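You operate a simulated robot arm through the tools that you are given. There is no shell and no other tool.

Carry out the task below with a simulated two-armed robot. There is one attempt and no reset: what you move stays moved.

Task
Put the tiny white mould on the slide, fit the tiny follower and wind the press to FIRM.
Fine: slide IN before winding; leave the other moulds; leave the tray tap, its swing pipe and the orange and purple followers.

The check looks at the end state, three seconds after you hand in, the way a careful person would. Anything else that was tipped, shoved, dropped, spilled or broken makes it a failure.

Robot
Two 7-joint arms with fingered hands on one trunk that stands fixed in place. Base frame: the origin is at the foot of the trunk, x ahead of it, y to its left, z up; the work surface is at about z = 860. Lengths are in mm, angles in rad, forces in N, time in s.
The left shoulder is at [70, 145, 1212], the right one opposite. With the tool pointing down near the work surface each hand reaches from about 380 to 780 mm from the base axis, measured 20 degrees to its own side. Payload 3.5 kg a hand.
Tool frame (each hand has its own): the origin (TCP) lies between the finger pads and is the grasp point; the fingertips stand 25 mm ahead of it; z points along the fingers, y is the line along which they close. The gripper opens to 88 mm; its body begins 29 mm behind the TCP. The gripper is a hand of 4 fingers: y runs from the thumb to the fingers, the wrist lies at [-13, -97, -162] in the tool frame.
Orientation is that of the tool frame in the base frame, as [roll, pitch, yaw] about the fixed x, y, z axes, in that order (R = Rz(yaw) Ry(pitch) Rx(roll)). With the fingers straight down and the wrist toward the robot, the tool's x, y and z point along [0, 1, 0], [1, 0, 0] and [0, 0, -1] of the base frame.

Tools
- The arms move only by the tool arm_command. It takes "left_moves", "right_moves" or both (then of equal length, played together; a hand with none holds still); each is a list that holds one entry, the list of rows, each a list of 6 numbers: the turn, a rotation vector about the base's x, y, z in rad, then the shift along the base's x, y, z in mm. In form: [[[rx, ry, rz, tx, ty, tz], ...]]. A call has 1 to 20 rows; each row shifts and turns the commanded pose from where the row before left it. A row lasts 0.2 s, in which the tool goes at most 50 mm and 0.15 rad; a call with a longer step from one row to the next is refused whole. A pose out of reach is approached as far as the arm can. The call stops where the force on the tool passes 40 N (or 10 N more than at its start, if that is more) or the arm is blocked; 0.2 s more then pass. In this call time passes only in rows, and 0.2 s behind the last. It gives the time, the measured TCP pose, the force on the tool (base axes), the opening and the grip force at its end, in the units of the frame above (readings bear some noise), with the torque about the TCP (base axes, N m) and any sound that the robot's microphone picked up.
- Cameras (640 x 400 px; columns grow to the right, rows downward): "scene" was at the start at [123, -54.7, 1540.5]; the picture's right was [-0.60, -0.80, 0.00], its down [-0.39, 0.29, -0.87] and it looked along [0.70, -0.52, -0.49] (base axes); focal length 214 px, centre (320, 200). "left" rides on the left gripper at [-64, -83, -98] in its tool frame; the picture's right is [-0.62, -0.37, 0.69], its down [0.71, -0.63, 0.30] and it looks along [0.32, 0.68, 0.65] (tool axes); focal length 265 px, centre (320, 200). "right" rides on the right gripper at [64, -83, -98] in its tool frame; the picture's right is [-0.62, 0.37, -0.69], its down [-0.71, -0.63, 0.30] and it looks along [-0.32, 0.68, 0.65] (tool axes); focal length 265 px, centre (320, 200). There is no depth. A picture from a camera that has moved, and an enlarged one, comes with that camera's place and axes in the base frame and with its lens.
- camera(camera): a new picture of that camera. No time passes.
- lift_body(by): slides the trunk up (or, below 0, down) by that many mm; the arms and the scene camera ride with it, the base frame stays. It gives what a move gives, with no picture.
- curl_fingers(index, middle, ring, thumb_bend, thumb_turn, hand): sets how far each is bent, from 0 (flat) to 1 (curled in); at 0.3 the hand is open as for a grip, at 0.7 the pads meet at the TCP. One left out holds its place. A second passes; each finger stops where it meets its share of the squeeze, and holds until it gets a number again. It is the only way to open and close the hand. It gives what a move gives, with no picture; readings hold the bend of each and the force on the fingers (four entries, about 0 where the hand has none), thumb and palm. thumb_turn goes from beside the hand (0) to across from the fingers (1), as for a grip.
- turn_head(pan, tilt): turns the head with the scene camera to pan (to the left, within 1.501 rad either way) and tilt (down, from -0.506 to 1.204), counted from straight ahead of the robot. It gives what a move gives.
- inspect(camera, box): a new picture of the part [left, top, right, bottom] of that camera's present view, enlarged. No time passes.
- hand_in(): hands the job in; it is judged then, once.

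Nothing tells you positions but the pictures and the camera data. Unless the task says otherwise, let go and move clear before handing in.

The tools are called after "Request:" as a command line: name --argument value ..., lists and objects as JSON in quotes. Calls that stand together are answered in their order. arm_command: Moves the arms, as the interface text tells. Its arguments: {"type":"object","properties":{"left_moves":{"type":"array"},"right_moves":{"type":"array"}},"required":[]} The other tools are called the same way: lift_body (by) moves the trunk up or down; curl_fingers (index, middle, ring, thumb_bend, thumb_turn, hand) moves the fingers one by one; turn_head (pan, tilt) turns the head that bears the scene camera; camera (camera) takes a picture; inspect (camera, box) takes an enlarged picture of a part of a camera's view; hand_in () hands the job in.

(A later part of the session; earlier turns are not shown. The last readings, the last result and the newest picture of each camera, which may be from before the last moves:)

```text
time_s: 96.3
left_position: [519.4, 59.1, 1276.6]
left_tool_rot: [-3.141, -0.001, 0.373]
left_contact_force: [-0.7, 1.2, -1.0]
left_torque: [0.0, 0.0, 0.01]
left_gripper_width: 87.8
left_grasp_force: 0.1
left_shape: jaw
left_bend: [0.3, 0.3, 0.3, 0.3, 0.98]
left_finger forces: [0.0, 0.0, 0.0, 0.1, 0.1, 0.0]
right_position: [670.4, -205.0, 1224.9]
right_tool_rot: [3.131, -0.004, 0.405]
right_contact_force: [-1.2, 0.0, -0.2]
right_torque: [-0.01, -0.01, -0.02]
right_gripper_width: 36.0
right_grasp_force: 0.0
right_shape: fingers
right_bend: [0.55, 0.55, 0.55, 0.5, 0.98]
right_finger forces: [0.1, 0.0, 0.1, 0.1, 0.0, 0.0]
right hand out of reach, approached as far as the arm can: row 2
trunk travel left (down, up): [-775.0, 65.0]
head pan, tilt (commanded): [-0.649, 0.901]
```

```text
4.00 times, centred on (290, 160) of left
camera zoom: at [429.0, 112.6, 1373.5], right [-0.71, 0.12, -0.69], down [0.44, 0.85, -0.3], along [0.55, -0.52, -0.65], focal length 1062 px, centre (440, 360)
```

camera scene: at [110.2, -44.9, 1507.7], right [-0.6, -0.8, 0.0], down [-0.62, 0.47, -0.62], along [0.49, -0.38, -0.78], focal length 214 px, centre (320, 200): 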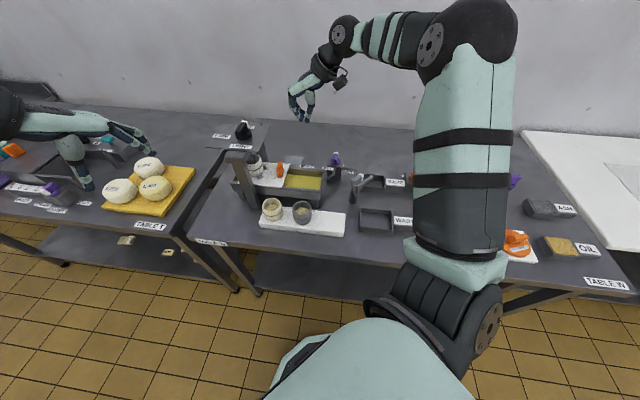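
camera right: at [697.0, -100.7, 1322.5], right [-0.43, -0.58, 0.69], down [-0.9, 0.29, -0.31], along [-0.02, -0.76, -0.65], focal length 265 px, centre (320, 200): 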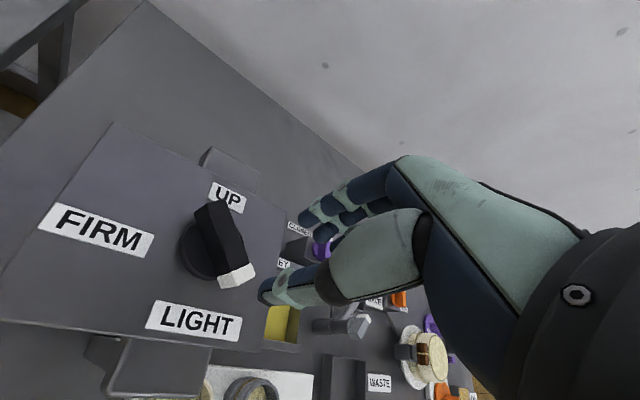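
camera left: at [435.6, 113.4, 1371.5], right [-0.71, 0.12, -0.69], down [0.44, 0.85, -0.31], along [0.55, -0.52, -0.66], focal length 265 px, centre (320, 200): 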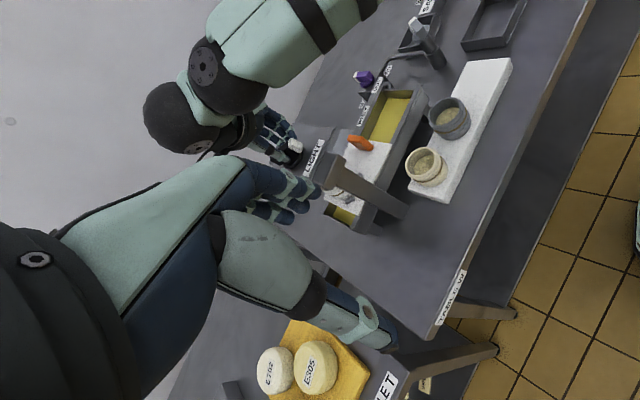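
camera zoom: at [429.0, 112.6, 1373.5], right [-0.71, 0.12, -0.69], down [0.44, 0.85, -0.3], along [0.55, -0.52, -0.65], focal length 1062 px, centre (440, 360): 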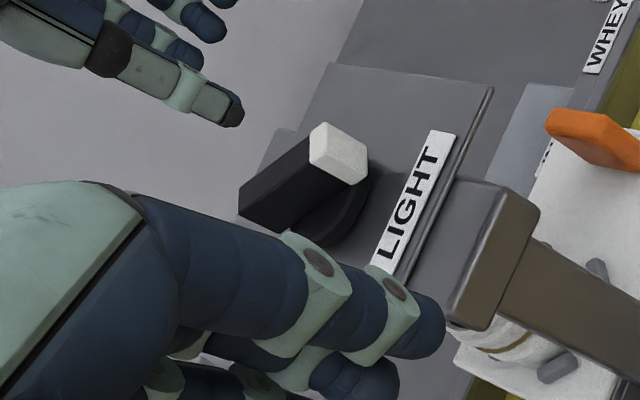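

The white end now points straight at me (azimuth about 177°), roughly 140° from UP; LIGHT needs 40° more, FIRM 130° more. I turn the hand back, open it wide, and will grip the bar along its length (about 54 mm) for the next part.

Request:
arm_command --right_moves '[[[0, 0, 0.13, 2, 1, 0], [0, 0, 0.14, 3, 1, 0], [0, 0, 0.14, 3, 1, 0], [0, 0, 0.14, 3, 1, 0], [0, 0, 0.14, 3, 1, 0], [0, 0, 0.14, 3, 1, 0], [0, 0, 0.14, 2, 0, 0], [0, 0, 0.14, 0, 0, 0]]]'

Request:
curl_fingers --hand "right" --index 0.3 --middle 0.3 --ring 0.3 --thumb_bend 0.3

Request:
camera --camera "right"

Request:
inspect --camera "scene" --box '[190, 90, 290, 170]'

Request:
inspect --camera "left" --box '[220, 90, 340, 210]'

```text
time_s: 98.1
left_position: [522.5, 57.7, 1275.5]
left_tool_rot: [-3.141, 0.0, 0.371]
left_contact_force: [-0.2, -1.0, 0.2]
left_torque: [-0.02, 0.0, 0.03]
left_gripper_width: 87.4
left_grasp_force: 0.1
left_shape: jaw
left_bend: [0.3, 0.3, 0.3, 0.3, 0.98]
left_finger forces: [0.0, 0.1, 0.1, 0.0, 0.0, 0.1]
right_position: [691.4, -201.2, 1222.2]
right_tool_rot: [3.132, -0.005, 1.517]
right_contact_force: [-0.4, 0.2, 0.2]
right_torque: [-0.01, 0.01, -0.04]
right_gripper_width: 35.8
right_grasp_force: 0.1
right_shape: fingers
right_bend: [0.55, 0.55, 0.55, 0.5, 0.98]
right_finger forces: [0.0, 0.0, 0.1, 0.1, 0.0, 0.1]
trunk travel left (down, up): [-775.0, 65.0]
head pan, tilt (commanded): [-0.649, 0.901]
```

```text
time_s: 99.1
left_position: [520.9, 57.9, 1276.6]
left_tool_rot: [-3.141, 0.0, 0.371]
left_contact_force: [0.0, 0.8, -0.4]
left_torque: [0.01, 0.01, -0.04]
left_gripper_width: 87.5
left_grasp_force: 0.0
left_shape: jaw
left_bend: [0.3, 0.3, 0.3, 0.3, 0.98]
left_finger forces: [0.0, 0.0, 0.1, 0.1, 0.1, 0.0]
right_position: [690.9, -199.7, 1223.0]
right_tool_rot: [3.133, -0.004, 1.513]
right_contact_force: [-0.5, -0.3, -0.1]
right_torque: [-0.02, -0.04, -0.01]
right_gripper_width: 84.4
right_grasp_force: 0.1
right_shape: fingers
right_bend: [0.3, 0.3, 0.3, 0.3, 0.98]
right_finger forces: [0.0, 0.0, 0.0, 0.0, 0.0, 0.1]
trunk travel left (down, up): [-775.0, 65.0]
head pan, tilt (commanded): [-0.649, 0.901]
```

```text
taken
camera right: at [612.1, -131.0, 1321.4], right [0.33, -0.64, 0.69], down [-0.67, -0.68, -0.31], along [0.67, -0.36, -0.65], focal length 265 px, centre (320, 200)
```

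right: 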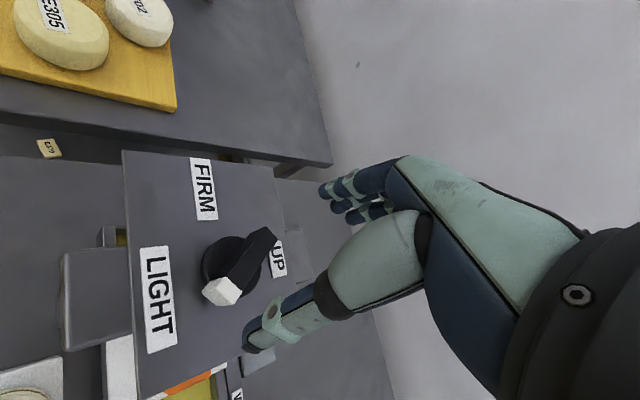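

```text
5.00 times, centred on (240, 130) of scene
camera zoom: at [110.3, -46.1, 1507.7], right [-0.6, -0.8, 0.0], down [-0.62, 0.47, -0.62], along [0.49, -0.38, -0.78], focal length 1072 px, centre (720, 550)
```

zoom: 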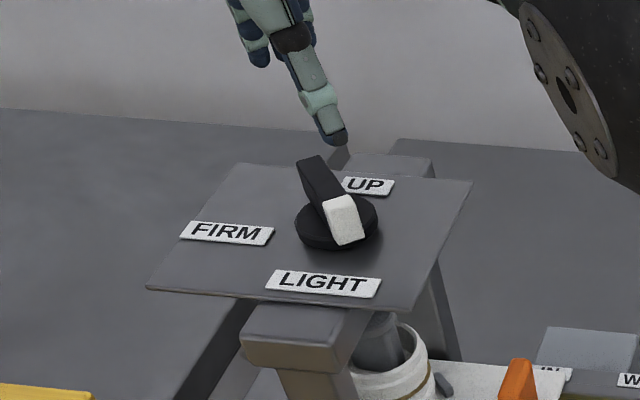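

```text
3.33 times, centred on (280, 150) of left
camera zoom: at [431.3, 111.3, 1372.9], right [-0.71, 0.12, -0.69], down [0.44, 0.85, -0.3], along [0.55, -0.52, -0.65], focal length 885 px, centre (453, 367)
```

zoom: 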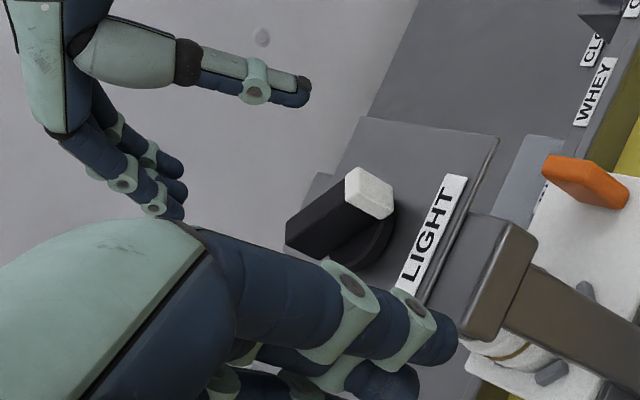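

The bar points along x. I lower the open hand over it so that thumb and fingers take its two ends.

Request:
arm_command --right_moves '[[[0, 0, 0, 0, 1.5, -25], [0, 0, 0, 0, 1.5, -25], [0, 0, 0, 0, 0, -16]]]'

Request:
inspect --camera "right" --box '[180, 150, 400, 360]'

Request:
inspect --camera "scene" --box '[205, 95, 275, 155]'

Request:
inspect --camera "left" --box '[220, 90, 340, 210]'

```text
time_s: 99.9
left_position: [522.5, 57.8, 1276.7]
left_tool_rot: [-3.14, 0.0, 0.371]
left_contact_force: [0.1, -0.3, 0.2]
left_torque: [0.01, 0.01, 0.02]
left_gripper_width: 87.5
left_grasp_force: 0.1
left_shape: jaw
left_bend: [0.3, 0.3, 0.3, 0.3, 0.98]
left_finger forces: [0.0, 0.0, 0.0, 0.0, 0.0, 0.0]
right_position: [691.9, -197.6, 1157.0]
right_tool_rot: [3.132, -0.002, 1.515]
right_contact_force: [-0.4, -0.5, 0.0]
right_torque: [-0.01, -0.01, -0.01]
right_gripper_width: 84.4
right_grasp_force: 0.0
right_shape: fingers
right_bend: [0.3, 0.3, 0.3, 0.3, 0.98]
right_finger forces: [0.0, 0.1, 0.1, 0.0, 0.0, 0.0]
trunk travel left (down, up): [-775.0, 65.0]
head pan, tilt (commanded): [-0.649, 0.901]
```

```text
1.90 times, centred on (290, 255) of right
camera zoom: at [612.4, -128.0, 1255.0], right [0.33, -0.64, 0.69], down [-0.67, -0.68, -0.31], along [0.67, -0.36, -0.65], focal length 506 px, centre (377, 95)
```

zoom: 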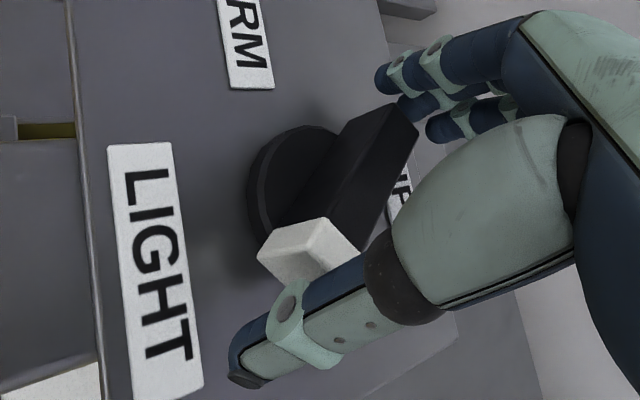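

```text
6.67 times, centred on (240, 125) of scene
camera zoom: at [110.5, -46.4, 1507.7], right [-0.6, -0.8, 0.0], down [-0.62, 0.47, -0.62], along [0.49, -0.38, -0.78], focal length 1430 px, centre (853, 700)
```

zoom: 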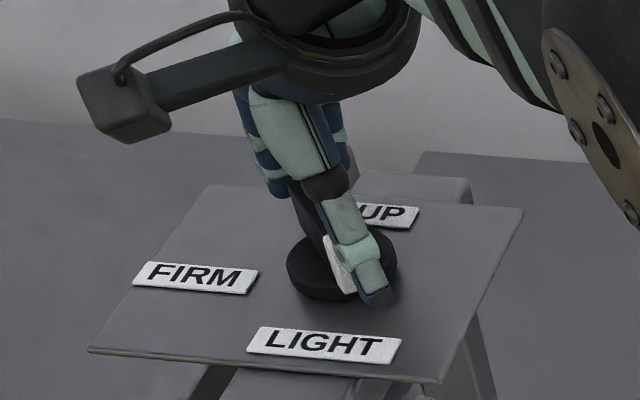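

```text
3.33 times, centred on (280, 150) of left
camera zoom: at [431.4, 111.0, 1372.9], right [-0.71, 0.12, -0.69], down [0.44, 0.85, -0.3], along [0.55, -0.52, -0.65], focal length 885 px, centre (453, 367)
```

zoom: 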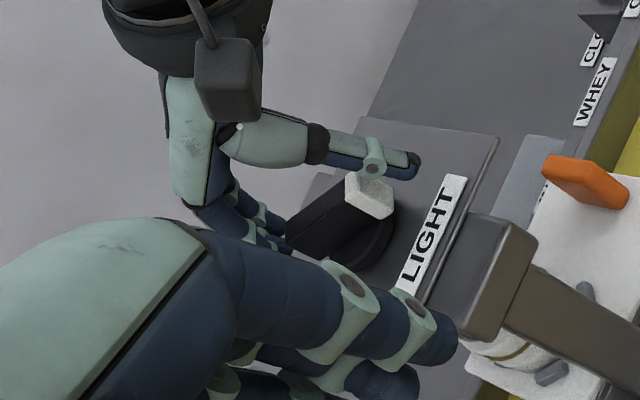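

Thumb and middle finger face the two ends, while index and ring will straddle the bar's far part. I close them accordingly.

Request:
curl_fingers --hand "right" --index 0.58 --middle 0.5 --ring 0.58 --thumb_bend 0.5

Request:
inspect --camera "right" --box '[180, 150, 400, 360]'

Request:
inspect --camera "scene" --box '[205, 95, 275, 155]'

Request:
inspect --camera "left" --box '[220, 90, 340, 210]'

```text
time_s: 100.9
left_position: [524.5, 59.7, 1274.2]
left_tool_rot: [-3.14, 0.001, 0.373]
left_contact_force: [0.7, 0.0, -0.1]
left_torque: [-0.01, -0.03, -0.02]
left_gripper_width: 87.5
left_grasp_force: 0.1
left_shape: jaw
left_bend: [0.3, 0.3, 0.3, 0.3, 0.98]
left_finger forces: [0.0, 0.0, 0.0, 0.0, 0.0, 0.1]
right_position: [694.7, -197.7, 1157.3]
right_tool_rot: [3.131, -0.005, 1.512]
right_contact_force: [8.6, -1.5, 3.7]
right_torque: [-0.03, -0.19, 0.01]
right_gripper_width: 55.3
right_grasp_force: 9.8
right_shape: fingers
right_bend: [0.45, 0.47, 0.57, 0.44, 0.97]
right_finger forces: [11.0, 3.2, 0.0, 0.0, 5.8, 0.0]
trunk travel left (down, up): [-775.0, 65.0]
head pan, tilt (commanded): [-0.649, 0.901]
```

```text
1.90 times, centred on (290, 255) of right
camera zoom: at [614.3, -128.1, 1255.1], right [0.33, -0.64, 0.69], down [-0.67, -0.68, -0.31], along [0.67, -0.36, -0.65], focal length 506 px, centre (377, 95)
```

zoom: 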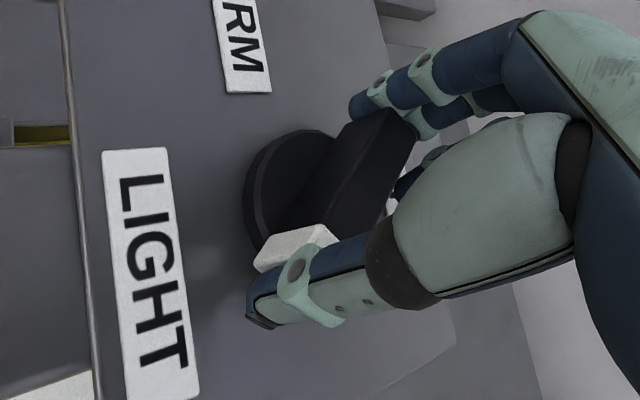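

```text
6.67 times, centred on (240, 125) of scene
camera zoom: at [112.4, -46.2, 1507.6], right [-0.6, -0.8, 0.0], down [-0.63, 0.47, -0.62], along [0.49, -0.38, -0.78], focal length 1430 px, centre (853, 700)
```

zoom: 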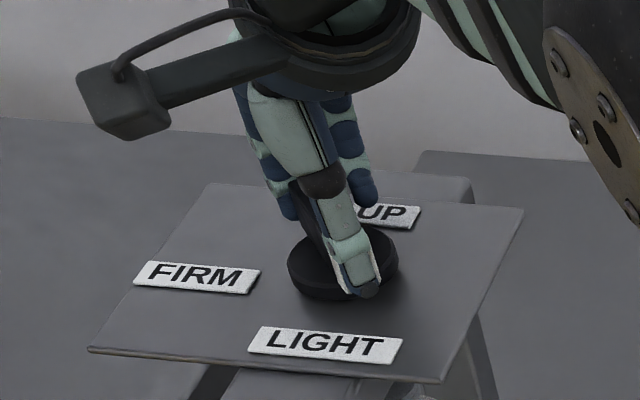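

```text
3.33 times, centred on (280, 150) of left
camera zoom: at [433.1, 111.2, 1372.4], right [-0.71, 0.12, -0.69], down [0.44, 0.85, -0.3], along [0.55, -0.52, -0.66], focal length 885 px, centre (453, 367)
```

zoom: 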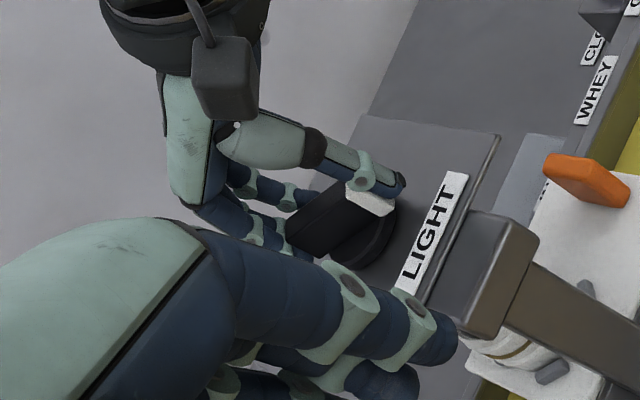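

Index and middle hold the far end, the thumb the near end. I balance the hand 2 mm forward, squeeze the thumb, and turn clockwise a little to see if the knob follows.

Request:
arm_command --right_moves '[[[0, 0, 0, 2.5, 0, 0]]]'

Request:
curl_fingers --hand "right" --index 0.58 --middle 0.58 --ring 0.62 --thumb_bend 0.6

Request:
arm_command --right_moves '[[[0, 0, -0.08, 0, 0, 0], [0, 0, -0.08, 0, 0, 0], [0, 0, -0.08, 0, 0, 0]]]'

Request:
inspect --camera "right" --box '[180, 150, 400, 360]'

Request:
inspect --camera "scene" --box '[205, 95, 275, 155]'

```text
time_s: 101.3
left_position: [521.7, 58.2, 1274.8]
left_tool_rot: [-3.139, 0.0, 0.371]
left_contact_force: [1.1, 0.3, 0.6]
left_torque: [0.02, 0.0, -0.02]
left_gripper_width: 87.8
left_grasp_force: 0.1
left_shape: jaw
left_bend: [0.3, 0.3, 0.3, 0.3, 0.98]
left_finger forces: [0.1, 0.0, 0.0, 0.0, 0.0, 0.0]
right_position: [693.8, -197.3, 1156.1]
right_tool_rot: [3.134, -0.003, 1.514]
right_contact_force: [3.3, -1.0, 5.3]
right_torque: [0.01, -0.11, 0.04]
right_gripper_width: 55.4
right_grasp_force: 9.7
right_shape: fingers
right_bend: [0.45, 0.47, 0.57, 0.44, 0.97]
right_finger forces: [8.9, 2.4, 0.0, 0.0, 7.4, 0.0]
trunk travel left (down, up): [-775.0, 65.0]
head pan, tilt (commanded): [-0.649, 0.901]
```

```text
time_s: 102.3
left_position: [523.0, 59.0, 1275.4]
left_tool_rot: [-3.14, 0.0, 0.371]
left_contact_force: [-0.2, 0.1, 0.1]
left_torque: [0.02, -0.05, 0.0]
left_gripper_width: 87.6
left_grasp_force: 0.0
left_shape: jaw
left_bend: [0.3, 0.3, 0.3, 0.3, 0.98]
left_finger forces: [0.0, 0.1, 0.0, 0.0, 0.0, 0.0]
right_position: [693.8, -197.5, 1156.8]
right_tool_rot: [3.134, -0.004, 1.512]
right_contact_force: [3.6, -1.5, 5.1]
right_torque: [-0.01, -0.07, -0.02]
right_gripper_width: 54.3
right_grasp_force: 15.0
right_shape: fingers
right_bend: [0.45, 0.49, 0.62, 0.47, 0.97]
right_finger forces: [10.0, 6.4, 0.1, 0.1, 13.5, 0.0]
trunk travel left (down, up): [-775.0, 65.0]
head pan, tilt (commanded): [-0.649, 0.901]
```

```text
time_s: 103.1
left_position: [522.1, 58.1, 1276.0]
left_tool_rot: [-3.139, 0.0, 0.371]
left_contact_force: [-0.5, 0.3, 0.0]
left_torque: [0.04, 0.01, 0.0]
left_gripper_width: 87.4
left_grasp_force: 0.1
left_shape: jaw
left_bend: [0.3, 0.3, 0.3, 0.3, 0.98]
left_finger forces: [0.0, 0.0, 0.0, 0.0, 0.0, 0.0]
right_position: [694.6, -197.8, 1157.5]
right_tool_rot: [3.133, -0.005, 1.273]
right_contact_force: [3.9, -2.8, 4.0]
right_torque: [-0.03, -0.07, 0.07]
right_gripper_width: 54.0
right_grasp_force: 14.3
right_shape: fingers
right_bend: [0.45, 0.49, 0.62, 0.47, 0.98]
right_finger forces: [9.4, 6.7, 0.0, 0.0, 13.1, 0.0]
trunk travel left (down, up): [-775.0, 65.0]
head pan, tilt (commanded): [-0.649, 0.901]
```

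```text
1.90 times, centred on (290, 255) of right
camera zoom: at [633.7, -111.1, 1255.5], right [0.16, -0.7, 0.69], down [-0.81, -0.5, -0.31], along [0.56, -0.51, -0.65], focal length 506 px, centre (377, 95)
```

zoom: 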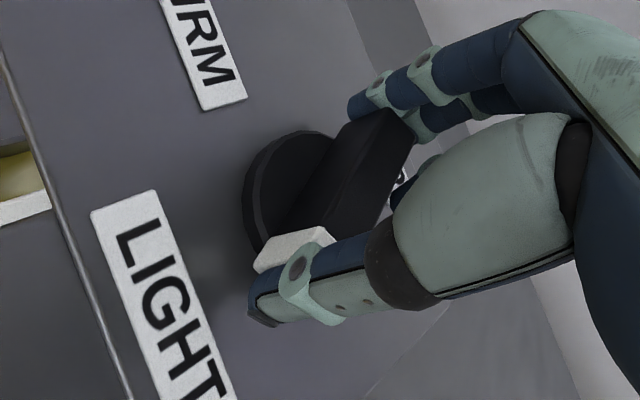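

```text
6.67 times, centred on (240, 125) of scene
camera zoom: at [110.7, -46.1, 1507.6], right [-0.6, -0.8, 0.0], down [-0.62, 0.47, -0.62], along [0.49, -0.38, -0.78], focal length 1430 px, centre (853, 700)
```

zoom: 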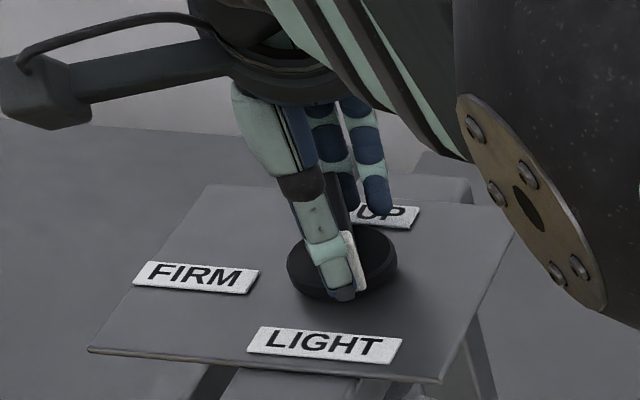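

The knob follows this grip. I continue clockwise.

Request:
arm_command --right_moves '[[[0, 0, -0.1, 0, 0, 0], [0, 0, -0.1, 0, 0, 0], [0, 0, -0.1, 0, 0, 0], [0, 0, -0.1, 0, 0, 0]]]'

Request:
inspect --camera "right" --box '[180, 150, 400, 360]'

Request:
inspect --camera "left" --box '[220, 90, 340, 210]'

```text
time_s: 104.1
left_position: [522.3, 58.9, 1274.7]
left_tool_rot: [-3.138, -0.001, 0.371]
left_contact_force: [-0.2, 0.5, 0.0]
left_torque: [-0.01, 0.01, 0.0]
left_gripper_width: 87.8
left_grasp_force: 0.1
left_shape: jaw
left_bend: [0.3, 0.3, 0.3, 0.3, 0.98]
left_finger forces: [0.0, 0.1, 0.1, 0.0, 0.0, 0.0]
right_position: [693.6, -198.6, 1155.8]
right_tool_rot: [3.131, -0.004, 0.872]
right_contact_force: [3.6, -2.7, 4.5]
right_torque: [-0.05, -0.08, 0.21]
right_gripper_width: 53.8
right_grasp_force: 14.8
right_shape: fingers
right_bend: [0.45, 0.49, 0.62, 0.47, 0.99]
right_finger forces: [9.5, 6.2, 0.0, 0.0, 13.3, 0.0]
trunk travel left (down, up): [-775.0, 65.0]
head pan, tilt (commanded): [-0.649, 0.901]
```

```text
1.90 times, centred on (290, 255) of right
camera zoom: at [671.9, -93.8, 1255.4], right [-0.12, -0.71, 0.69], down [-0.94, -0.14, -0.31], along [0.32, -0.69, -0.65], focal length 506 px, centre (377, 95)
```

zoom: 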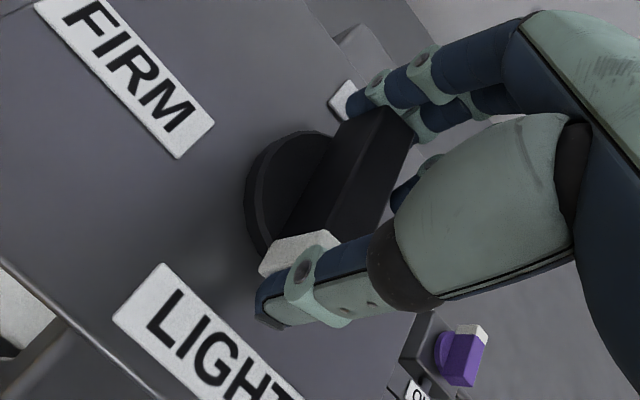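

```text
3.33 times, centred on (280, 150) of left
camera zoom: at [431.5, 111.0, 1372.9], right [-0.71, 0.12, -0.69], down [0.44, 0.85, -0.3], along [0.55, -0.52, -0.65], focal length 885 px, centre (453, 367)
```

zoom: 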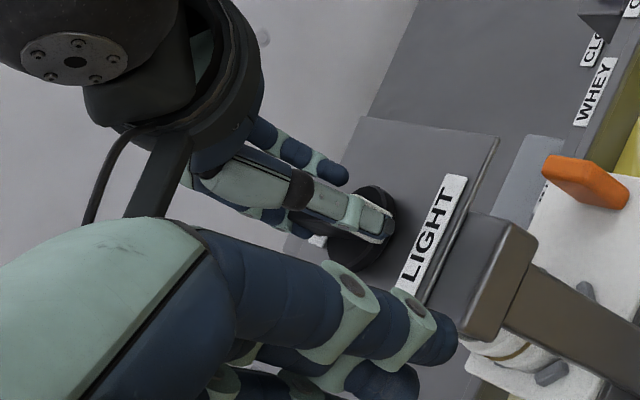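

The white end is now about at LIGHT, torque 0.2 Nm. I continue toward FIRM, watching for slip.

Request:
arm_command --right_moves '[[[0, 0, -0.1, 0, 0, 0], [0, 0, -0.1, -0.3, 0, 0], [0, 0, -0.1, -0.4, 0, 0]]]'

Request:
inspect --camera "right" --box '[180, 150, 400, 360]'

Request:
inspect --camera "left" --box '[220, 90, 340, 210]'

```text
time_s: 104.9
left_position: [522.7, 58.6, 1275.7]
left_tool_rot: [-3.139, -0.001, 0.372]
left_contact_force: [-0.6, 0.1, 0.4]
left_torque: [-0.01, 0.0, 0.0]
left_gripper_width: 87.6
left_grasp_force: 0.0
left_shape: jaw
left_bend: [0.3, 0.3, 0.3, 0.3, 0.98]
left_finger forces: [0.0, 0.0, 0.0, 0.0, 0.0, 0.1]
right_position: [693.3, -198.6, 1157.1]
right_tool_rot: [3.134, -0.005, 0.568]
right_contact_force: [0.3, -1.7, 5.0]
right_torque: [0.03, 0.05, 0.14]
right_gripper_width: 53.7
right_grasp_force: 13.9
right_shape: fingers
right_bend: [0.44, 0.54, 0.62, 0.48, 0.99]
right_finger forces: [11.7, 3.9, 0.0, 0.1, 12.0, 0.0]
trunk travel left (down, up): [-775.0, 65.0]
head pan, tilt (commanded): [-0.649, 0.901]
```

```text
1.90 times, centred on (290, 255) of right
camera zoom: at [702.2, -91.5, 1255.4], right [-0.33, -0.64, 0.69], down [-0.94, 0.14, -0.31], along [0.1, -0.75, -0.65], focal length 506 px, centre (377, 95)
```

zoom: 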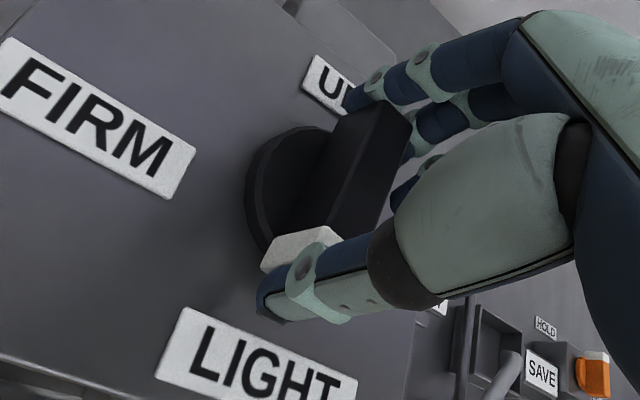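

```text
3.33 times, centred on (280, 150) of left
camera zoom: at [431.0, 110.6, 1373.0], right [-0.71, 0.12, -0.69], down [0.44, 0.85, -0.3], along [0.55, -0.52, -0.65], focal length 885 px, centre (453, 367)
```

zoom: 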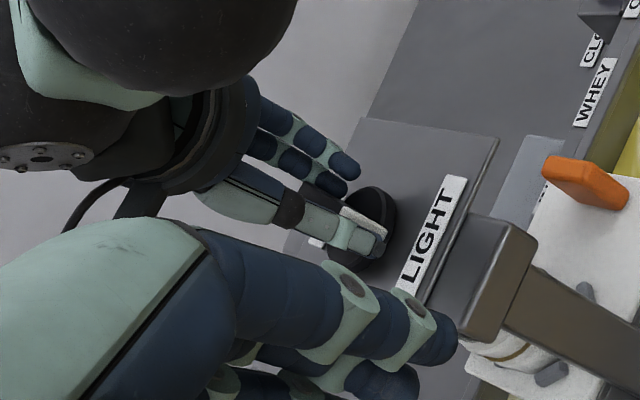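

The knob still follows with little slip. I continue to the reach limit.

Request:
arm_command --right_moves '[[[0, 0, -0.1, -0.5, 0, 0], [0, 0, -0.1, -0.7, 0, 0], [0, 0, -0.08, -1, 0, 0]]]'

Request:
inspect --camera "right" --box '[180, 150, 400, 360]'

Request:
inspect --camera "left" --box '[220, 90, 340, 210]'

```text
time_s: 105.7
left_position: [525.9, 61.4, 1274.4]
left_tool_rot: [3.141, 0.004, 0.373]
left_contact_force: [-0.3, 0.6, -0.6]
left_torque: [-0.03, -0.03, 0.0]
left_gripper_width: 87.8
left_grasp_force: 0.0
left_shape: jaw
left_bend: [0.3, 0.3, 0.3, 0.3, 0.98]
left_finger forces: [0.1, 0.0, 0.1, 0.0, 0.0, 0.1]
right_position: [686.8, -197.3, 1156.7]
right_tool_rot: [3.126, -0.007, 0.295]
right_contact_force: [13.7, -1.3, 10.4]
right_torque: [0.18, -0.12, 0.12]
right_gripper_width: 54.1
right_grasp_force: 13.6
right_shape: fingers
right_bend: [0.41, 0.55, 0.62, 0.51, 0.95]
right_finger forces: [14.2, 1.3, 0.1, 0.1, 12.0, 0.1]
right hand out of reach, approached as far as the arm can: row 3
trunk travel left (down, up): [-775.0, 65.0]
head pan, tilt (commanded): [-0.649, 0.901]
```

```text
1.90 times, centred on (290, 255) of right
camera zoom: at [724.3, -97.3, 1254.5], right [-0.49, -0.53, 0.69], down [-0.86, 0.39, -0.32], along [-0.1, -0.76, -0.65], focal length 506 px, centre (377, 95)
```

zoom: 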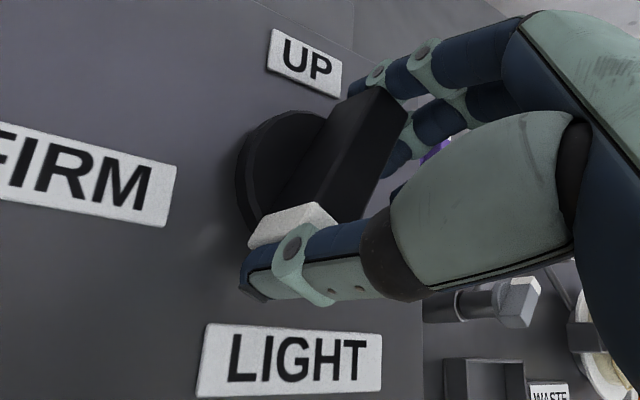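

```text
3.33 times, centred on (280, 150) of left
camera zoom: at [434.5, 113.6, 1371.8], right [-0.71, 0.12, -0.69], down [0.44, 0.85, -0.31], along [0.55, -0.52, -0.66], focal length 885 px, centre (453, 367)
```

zoom: 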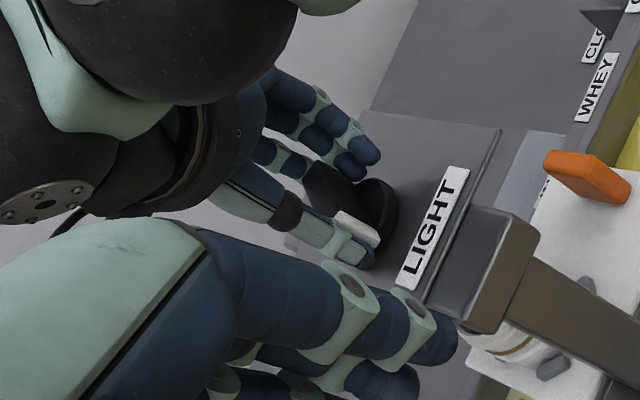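

Reach limit again. I open the hand, raise it, and look at the knob's position.

Request:
curl_fingers --hand "right" --index 0.32 --middle 0.32 --ring 0.32 --thumb_bend 0.32

Request:
arm_command --right_moves '[[[0, 0, 0, -1, 0, 15], [0, 0, 0.08, -2, 0, 20], [0, 0, 0.14, -2, 0, 30], [0, 0, 0.14, 0, 0, 10], [0, 0, 0.14, 0, 0, 0], [0, 0, 0.14, 0, 0, 0], [0, 0, 0.14, 2, 0, 0], [0, 0, 0.14, 2, 0, 0]]]'

Request:
camera --camera "right"

Request:
inspect --camera "left" --box '[220, 90, 340, 210]'

Request:
inspect --camera "scene" --box '[190, 90, 290, 190]'

```text
time_s: 106.7
left_position: [522.1, 58.4, 1275.1]
left_tool_rot: [-3.139, 0.0, 0.372]
left_contact_force: [0.1, 0.4, -0.1]
left_torque: [-0.03, -0.01, -0.01]
left_gripper_width: 87.8
left_grasp_force: 0.0
left_shape: jaw
left_bend: [0.3, 0.3, 0.3, 0.3, 0.98]
left_finger forces: [0.0, 0.1, 0.1, 0.1, 0.1, 0.0]
right_position: [683.8, -199.9, 1155.9]
right_tool_rot: [3.132, -0.004, 0.294]
right_contact_force: [0.4, 0.1, -0.8]
right_torque: [-0.01, 0.04, 0.0]
right_gripper_width: 80.2
right_grasp_force: 0.1
right_shape: fingers
right_bend: [0.32, 0.32, 0.32, 0.32, 0.97]
right_finger forces: [0.1, 0.0, 0.1, 0.1, 0.1, 0.0]
trunk travel left (down, up): [-775.0, 65.0]
head pan, tilt (commanded): [-0.649, 0.901]
```

```text
time_s: 108.5
left_position: [522.4, 57.1, 1275.0]
left_tool_rot: [3.141, 0.001, 0.372]
left_contact_force: [0.8, 1.2, -0.3]
left_torque: [-0.02, 0.02, -0.02]
left_gripper_width: 87.6
left_grasp_force: 0.1
left_shape: jaw
left_bend: [0.3, 0.3, 0.3, 0.3, 0.98]
left_finger forces: [0.1, 0.0, 0.0, 0.0, 0.0, 0.0]
right_position: [683.0, -200.0, 1231.3]
right_tool_rot: [3.132, -0.005, 1.217]
right_contact_force: [0.1, -0.7, -0.2]
right_torque: [0.01, 0.02, -0.03]
right_gripper_width: 80.3
right_grasp_force: 0.1
right_shape: fingers
right_bend: [0.32, 0.32, 0.32, 0.32, 0.97]
right_finger forces: [0.1, 0.0, 0.1, 0.0, 0.1, 0.0]
trunk travel left (down, up): [-775.0, 65.0]
head pan, tilt (commanded): [-0.649, 0.901]
```

```text
taken
camera right: at [626.6, -110.0, 1329.0], right [0.12, -0.71, 0.69], down [-0.84, -0.45, -0.31], along [0.54, -0.54, -0.65], focal length 265 px, centre (320, 200)
```

right: 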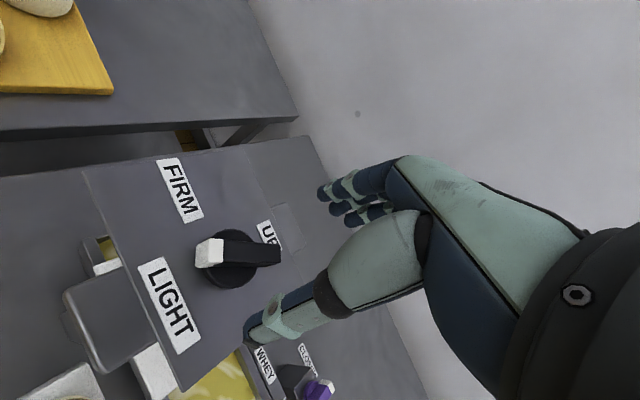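

```text
3.33 times, centred on (280, 150) of left
camera zoom: at [431.3, 110.4, 1373.0], right [-0.71, 0.12, -0.69], down [0.44, 0.85, -0.3], along [0.55, -0.52, -0.65], focal length 885 px, centre (453, 367)
```

zoom: 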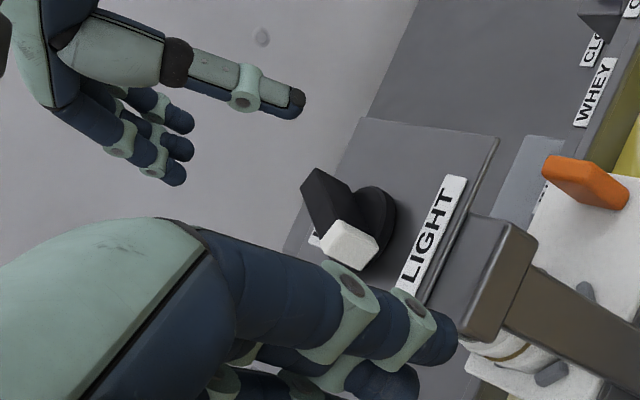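

```text
4.00 times, centred on (240, 140) of scene
camera zoom: at [110.3, -47.0, 1507.6], right [-0.6, -0.8, 0.0], down [-0.62, 0.47, -0.62], along [0.49, -0.38, -0.78], focal length 858 px, centre (640, 440)
```

zoom: 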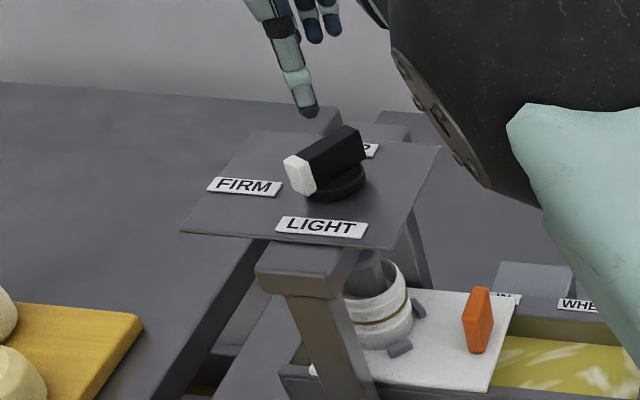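

The white end points between LIGHT and FIRM (azimuth about 111°), and whey is already being pressed out. 64° remain, so I turn the hand to grip across the bar for the last part.

Request:
arm_command --right_moves '[[[0, 0, 0.12, 1.3, 0.5, 0], [0, 0, 0.12, 1.3, 0.5, 0], [0, 0, 0.12, 1.3, 0.5, 0], [0, 0, 0.12, 1.3, 0.5, 0], [0, 0, 0.12, 1.3, 0.5, 0], [0, 0, 0.12, 1.0, 0.5, 0]]]'

Request:
curl_fingers --hand "right" --index 0.46 --middle 0.46 --ring 0.46 --thumb_bend 0.46

Request:
camera --camera "right"

Request:
inspect --camera "scene" --box '[190, 90, 290, 190]'

```text
time_s: 109.9
left_position: [522.2, 57.8, 1276.2]
left_tool_rot: [-3.14, -0.001, 0.372]
left_contact_force: [0.2, 1.0, -1.2]
left_torque: [0.01, 0.0, 0.0]
left_gripper_width: 87.5
left_grasp_force: 0.0
left_shape: jaw
left_bend: [0.3, 0.3, 0.3, 0.3, 0.98]
left_finger forces: [0.0, 0.1, 0.0, 0.0, 0.1, 0.0]
right_position: [689.7, -198.2, 1230.6]
right_tool_rot: [3.131, -0.002, 1.935]
right_contact_force: [-0.3, -0.3, 0.3]
right_torque: [0.04, -0.02, 0.04]
right_gripper_width: 80.2
right_grasp_force: 0.0
right_shape: fingers
right_bend: [0.32, 0.32, 0.32, 0.32, 0.97]
right_finger forces: [0.0, 0.0, 0.0, 0.0, 0.1, 0.0]
trunk travel left (down, up): [-775.0, 65.0]
head pan, tilt (commanded): [-0.649, 0.901]
```

```text
time_s: 110.9
left_position: [521.9, 57.9, 1275.7]
left_tool_rot: [-3.141, 0.001, 0.371]
left_contact_force: [0.1, 0.5, -0.5]
left_torque: [-0.02, -0.01, 0.03]
left_gripper_width: 87.6
left_grasp_force: 0.0
left_shape: jaw
left_bend: [0.3, 0.3, 0.3, 0.3, 0.98]
left_finger forces: [0.0, 0.1, 0.0, 0.1, 0.1, 0.1]
right_position: [688.9, -197.0, 1231.3]
right_tool_rot: [3.133, -0.004, 1.935]
right_contact_force: [-0.3, 0.6, 0.1]
right_torque: [0.02, 0.0, 0.02]
right_gripper_width: 51.2
right_grasp_force: 0.1
right_shape: fingers
right_bend: [0.46, 0.46, 0.46, 0.46, 0.97]
right_finger forces: [0.0, 0.1, 0.1, 0.0, 0.0, 0.0]
trunk travel left (down, up): [-775.0, 65.0]
head pan, tilt (commanded): [-0.649, 0.901]
```

```text
taken
camera right: at [589.4, -166.2, 1329.1], right [0.56, -0.45, 0.69], down [-0.33, -0.89, -0.31], along [0.76, -0.06, -0.65], focal length 265 px, centre (320, 200)
```

right: 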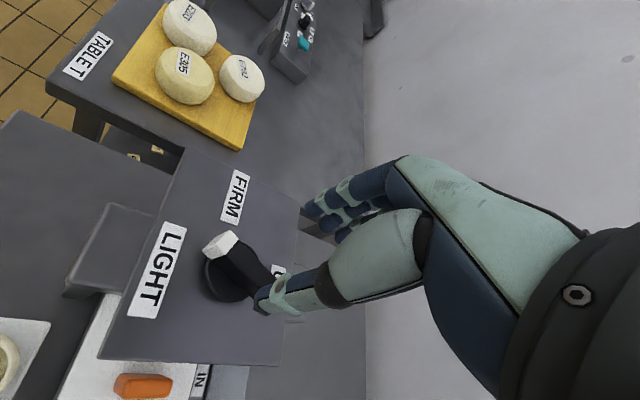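

```text
4.00 times, centred on (240, 140) of scene
camera zoom: at [110.2, -46.1, 1507.7], right [-0.6, -0.8, 0.0], down [-0.62, 0.47, -0.62], along [0.49, -0.38, -0.78], focal length 858 px, centre (640, 440)
```

zoom: 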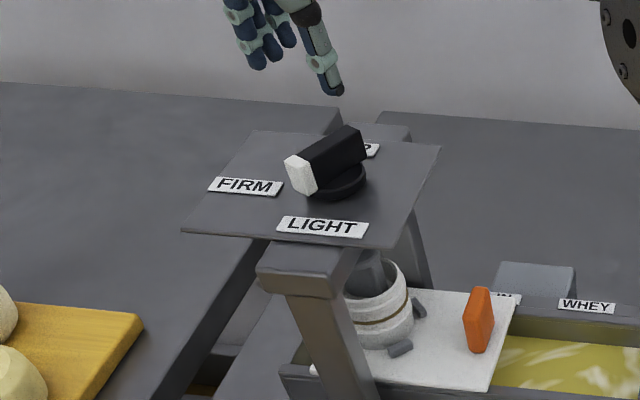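

I lower the hand over the bar, offset a few millimetres toward the fingers' side as before.

Request:
arm_command --right_moves '[[[0, 0, 0, 2.5, 1, -25], [0, 0, 0, 2.5, 1, -25], [0, 0, 0, 0, 0, -23]]]'

Request:
inspect --camera "right" --box '[180, 150, 400, 360]'

Request:
inspect --camera "scene" --box '[200, 95, 270, 165]'

```text
time_s: 111.7
left_position: [522.0, 58.1, 1275.4]
left_tool_rot: [-3.14, -0.001, 0.371]
left_contact_force: [0.7, -0.3, -0.3]
left_torque: [0.03, -0.02, -0.02]
left_gripper_width: 87.5
left_grasp_force: 0.1
left_shape: jaw
left_bend: [0.3, 0.3, 0.3, 0.3, 0.98]
left_finger forces: [0.0, 0.1, 0.1, 0.0, 0.0, 0.1]
right_position: [695.1, -195.6, 1157.8]
right_tool_rot: [3.132, -0.003, 1.934]
right_contact_force: [0.2, -0.6, 0.7]
right_torque: [0.02, 0.0, -0.01]
right_gripper_width: 51.3
right_grasp_force: 0.1
right_shape: fingers
right_bend: [0.46, 0.46, 0.46, 0.46, 0.97]
right_finger forces: [0.0, 0.0, 0.0, 0.0, 0.1, 0.0]
trunk travel left (down, up): [-775.0, 65.0]
head pan, tilt (commanded): [-0.649, 0.901]
```

```text
1.90 times, centred on (290, 255) of right
camera zoom: at [594.6, -164.4, 1255.3], right [0.56, -0.45, 0.69], down [-0.33, -0.89, -0.31], along [0.76, -0.06, -0.65], focal length 506 px, centre (377, 95)
```

zoom: 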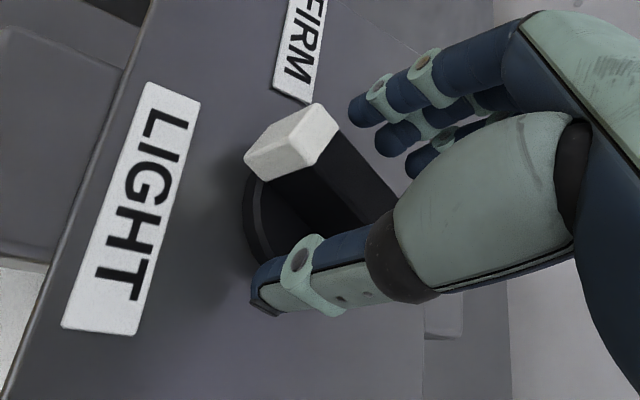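

```text
5.71 times, centred on (235, 130) of scene
camera zoom: at [110.6, -46.4, 1507.7], right [-0.6, -0.8, 0.0], down [-0.62, 0.47, -0.62], along [0.49, -0.38, -0.78], focal length 1226 px, centre (806, 600)
```

zoom: 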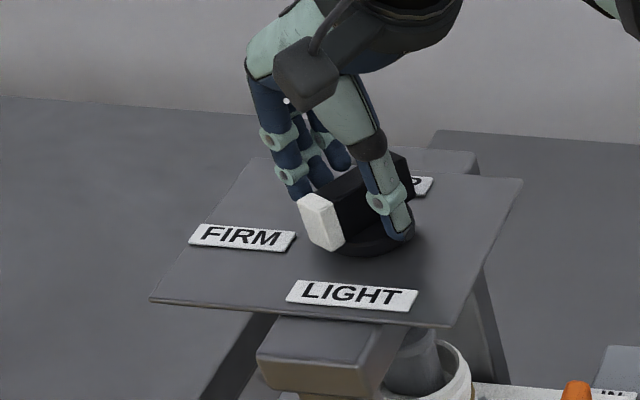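

The bar lies between thumb and fingers with no contact. I close and squeeze, then turn clockwise.

Request:
curl_fingers --hand "right" --index 0.64 --middle 0.64 --ring 0.64 --thumb_bend 0.66

Request:
curl_fingers --hand "right" --index 0.78 --middle 0.76 --ring 0.78 --thumb_bend 0.78

Request:
inspect --camera "right" --box '[180, 150, 400, 360]'

Request:
inspect --camera "scene" --box '[200, 95, 270, 165]'

```text
time_s: 112.7
left_position: [521.3, 57.4, 1275.8]
left_tool_rot: [-3.141, 0.0, 0.372]
left_contact_force: [0.7, 0.1, 0.1]
left_torque: [0.0, -0.02, 0.01]
left_gripper_width: 87.6
left_grasp_force: 0.0
left_shape: jaw
left_bend: [0.3, 0.3, 0.3, 0.3, 0.98]
left_finger forces: [0.0, 0.0, 0.0, 0.1, 0.1, 0.0]
right_position: [694.7, -195.2, 1158.5]
right_tool_rot: [3.133, -0.004, 1.934]
right_contact_force: [-1.8, -1.0, -1.8]
right_torque: [0.01, 0.02, 0.02]
right_gripper_width: 12.7
right_grasp_force: 1.3
right_shape: fingers
right_bend: [0.64, 0.64, 0.64, 0.63, 0.97]
right_finger forces: [0.0, 0.1, 0.0, 0.0, 2.3, 0.0]
trunk travel left (down, up): [-775.0, 65.0]
head pan, tilt (commanded): [-0.649, 0.901]
```

```text
time_s: 113.7
left_position: [524.3, 57.2, 1273.7]
left_tool_rot: [-3.14, 0.004, 0.371]
left_contact_force: [1.1, 0.5, 0.0]
left_torque: [-0.01, 0.0, 0.01]
left_gripper_width: 87.7
left_grasp_force: 0.1
left_shape: jaw
left_bend: [0.3, 0.3, 0.3, 0.3, 0.98]
left_finger forces: [0.1, 0.0, 0.1, 0.0, 0.1, 0.1]
right_position: [697.7, -197.2, 1155.1]
right_tool_rot: [3.135, -0.007, 1.933]
right_contact_force: [7.9, -1.6, -5.0]
right_torque: [0.07, 0.03, 0.14]
right_gripper_width: 8.4
right_grasp_force: 17.5
right_shape: fingers
right_bend: [0.73, 0.74, 0.76, 0.66, 0.95]
right_finger forces: [9.9, 6.0, 5.2, 0.1, 13.8, 0.0]
trunk travel left (down, up): [-775.0, 65.0]
head pan, tilt (commanded): [-0.649, 0.901]
```

```text
1.90 times, centred on (290, 255) of right
camera zoom: at [597.4, -165.2, 1254.1], right [0.56, -0.45, 0.69], down [-0.33, -0.89, -0.31], along [0.76, -0.06, -0.65], focal length 506 px, centre (377, 95)
```

zoom: 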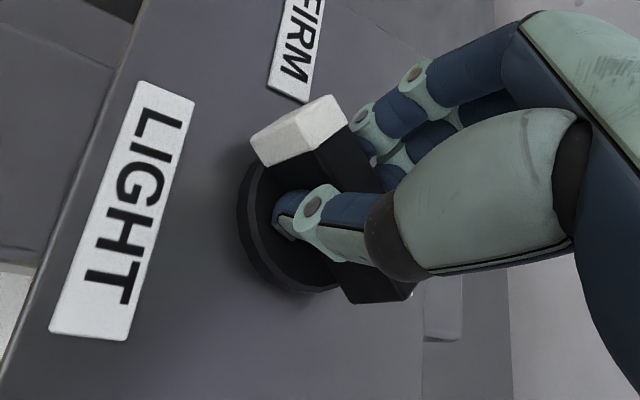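

```text
5.71 times, centred on (235, 130) of scene
camera zoom: at [114.0, -47.3, 1507.3], right [-0.6, -0.8, 0.0], down [-0.63, 0.47, -0.62], along [0.49, -0.38, -0.79], focal length 1226 px, centre (806, 600)
```

zoom: 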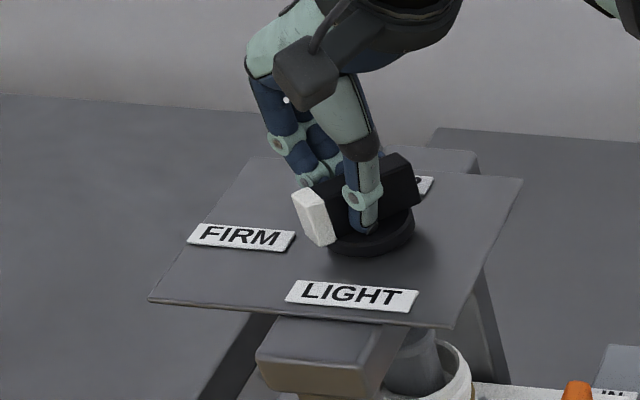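

The grip is firm. I turn clockwise toward FIRM, watching the torque.

Request:
arm_command --right_moves '[[[0, 0, -0.1, 1, -0.3, 0], [0, 0, -0.1, 0.5, -0.5, 0], [0, 0, -0.1, 0.2, -0.6, 0], [0, 0, -0.1, 0, -0.6, 0]]]'

Request:
inspect --camera "right" --box '[180, 130, 400, 360]'

Request:
inspect --camera "scene" --box '[200, 95, 270, 165]'

```text
time_s: 114.7
left_position: [524.5, 56.9, 1274.8]
left_tool_rot: [-3.139, 0.001, 0.372]
left_contact_force: [-0.3, -0.5, 0.1]
left_torque: [0.01, 0.02, -0.02]
left_gripper_width: 87.5
left_grasp_force: 0.0
left_shape: jaw
left_bend: [0.3, 0.3, 0.3, 0.3, 0.98]
left_finger forces: [0.0, 0.1, 0.1, 0.0, 0.0, 0.0]
right_position: [697.8, -197.8, 1156.3]
right_tool_rot: [3.136, -0.004, 1.533]
right_contact_force: [2.5, -2.1, -6.3]
right_torque: [0.08, 0.07, 0.14]
right_gripper_width: 8.4
right_grasp_force: 17.7
right_shape: fingers
right_bend: [0.73, 0.74, 0.76, 0.66, 0.95]
right_finger forces: [8.6, 4.9, 5.3, 0.0, 15.2, 0.0]
trunk travel left (down, up): [-775.0, 65.0]
head pan, tilt (commanded): [-0.649, 0.901]
```

```text
1.74 times, centred on (290, 245) of right
camera zoom: at [618.0, -130.0, 1254.2], right [0.34, -0.64, 0.69], down [-0.66, -0.69, -0.31], along [0.67, -0.35, -0.65], focal length 462 px, centre (372, 122)
```

zoom: 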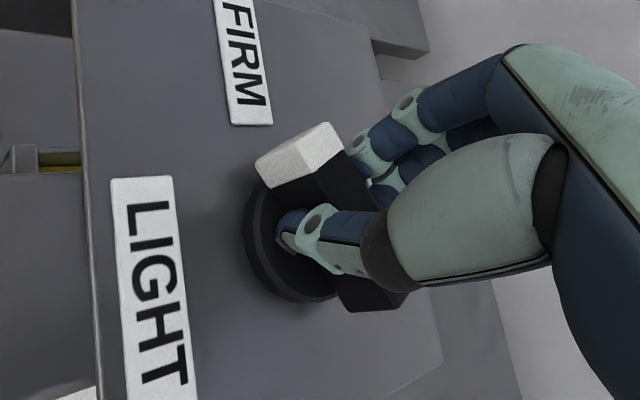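

```text
5.71 times, centred on (235, 130) of scene
camera zoom: at [112.7, -47.2, 1507.4], right [-0.6, -0.8, 0.0], down [-0.63, 0.47, -0.62], along [0.49, -0.38, -0.79], focal length 1226 px, centre (806, 600)
```

zoom: 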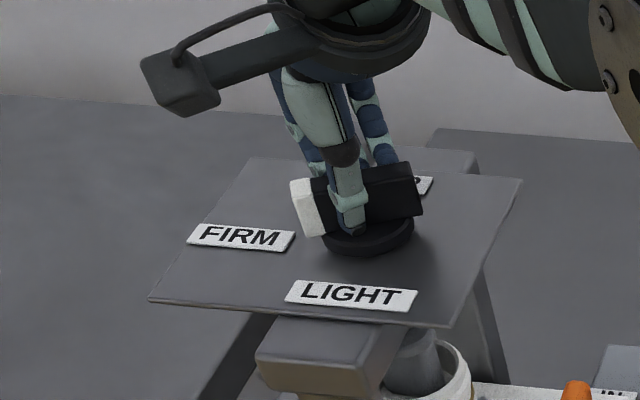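

White end at roughly 70–80° now; FIRM is at about 47°. I turn further.

Request:
arm_command --right_moves '[[[0, 0, -0.1, 0, -0.6, 0], [0, 0, -0.1, -0.1, -0.6, 0], [0, 0, -0.1, -0.2, -0.5, 0]]]'

Request:
inspect --camera "right" --box '[180, 130, 400, 360]'

Request:
inspect --camera "scene" --box '[200, 95, 270, 165]'

Request:
inspect --camera "left" --box '[220, 90, 340, 210]'

```text
time_s: 115.5
left_position: [524.4, 57.0, 1275.0]
left_tool_rot: [-3.138, 0.002, 0.37]
left_contact_force: [0.1, 0.8, 0.6]
left_torque: [0.03, -0.02, 0.01]
left_gripper_width: 87.7
left_grasp_force: 0.1
left_shape: jaw
left_bend: [0.3, 0.3, 0.3, 0.3, 0.98]
left_finger forces: [0.0, 0.1, 0.0, 0.0, 0.0, 0.0]
right_position: [699.1, -199.5, 1156.0]
right_tool_rot: [3.136, -0.004, 1.233]
right_contact_force: [3.5, -5.1, -5.8]
right_torque: [-0.01, 0.08, 0.26]
right_gripper_width: 8.2
right_grasp_force: 18.0
right_shape: fingers
right_bend: [0.73, 0.74, 0.76, 0.66, 0.95]
right_finger forces: [7.3, 5.6, 8.0, 0.0, 15.1, 0.0]
trunk travel left (down, up): [-775.0, 65.0]
head pan, tilt (commanded): [-0.649, 0.901]
```

```text
1.74 times, centred on (290, 245) of right
camera zoom: at [641.5, -110.7, 1254.5], right [0.14, -0.71, 0.69], down [-0.83, -0.46, -0.31], along [0.54, -0.53, -0.65], focal length 462 px, centre (372, 122)
```

zoom: 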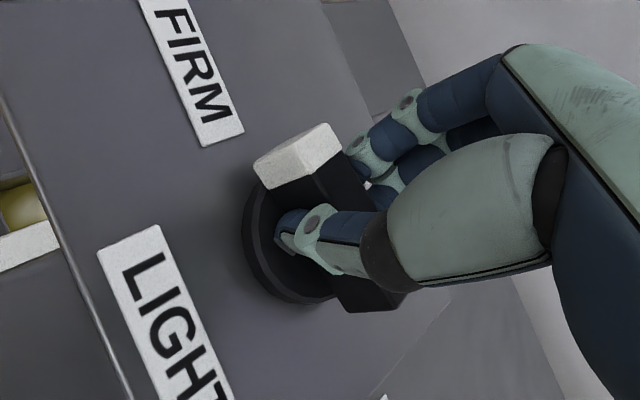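

```text
5.71 times, centred on (235, 130) of scene
camera zoom: at [112.9, -47.5, 1507.4], right [-0.6, -0.8, 0.0], down [-0.63, 0.47, -0.62], along [0.49, -0.38, -0.79], focal length 1226 px, centre (806, 600)
```

zoom: 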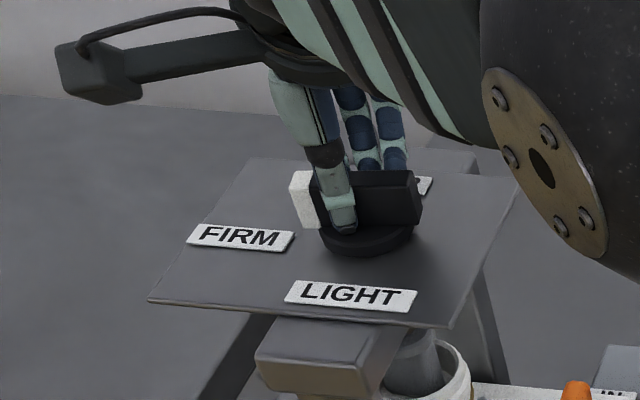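

```text
3.33 times, centred on (280, 150) of left
camera zoom: at [433.6, 109.9, 1372.2], right [-0.71, 0.12, -0.69], down [0.44, 0.85, -0.3], along [0.55, -0.52, -0.66], focal length 885 px, centre (453, 367)
```

zoom: 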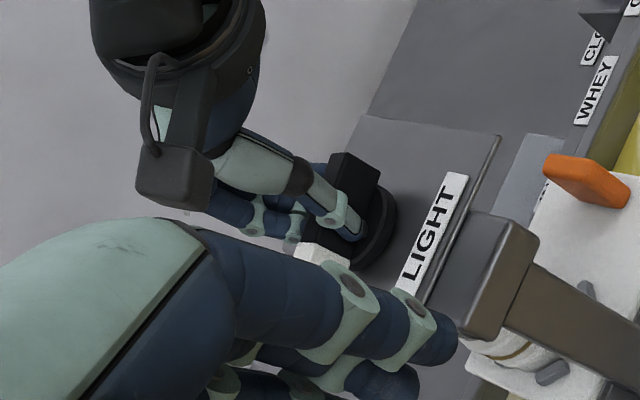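

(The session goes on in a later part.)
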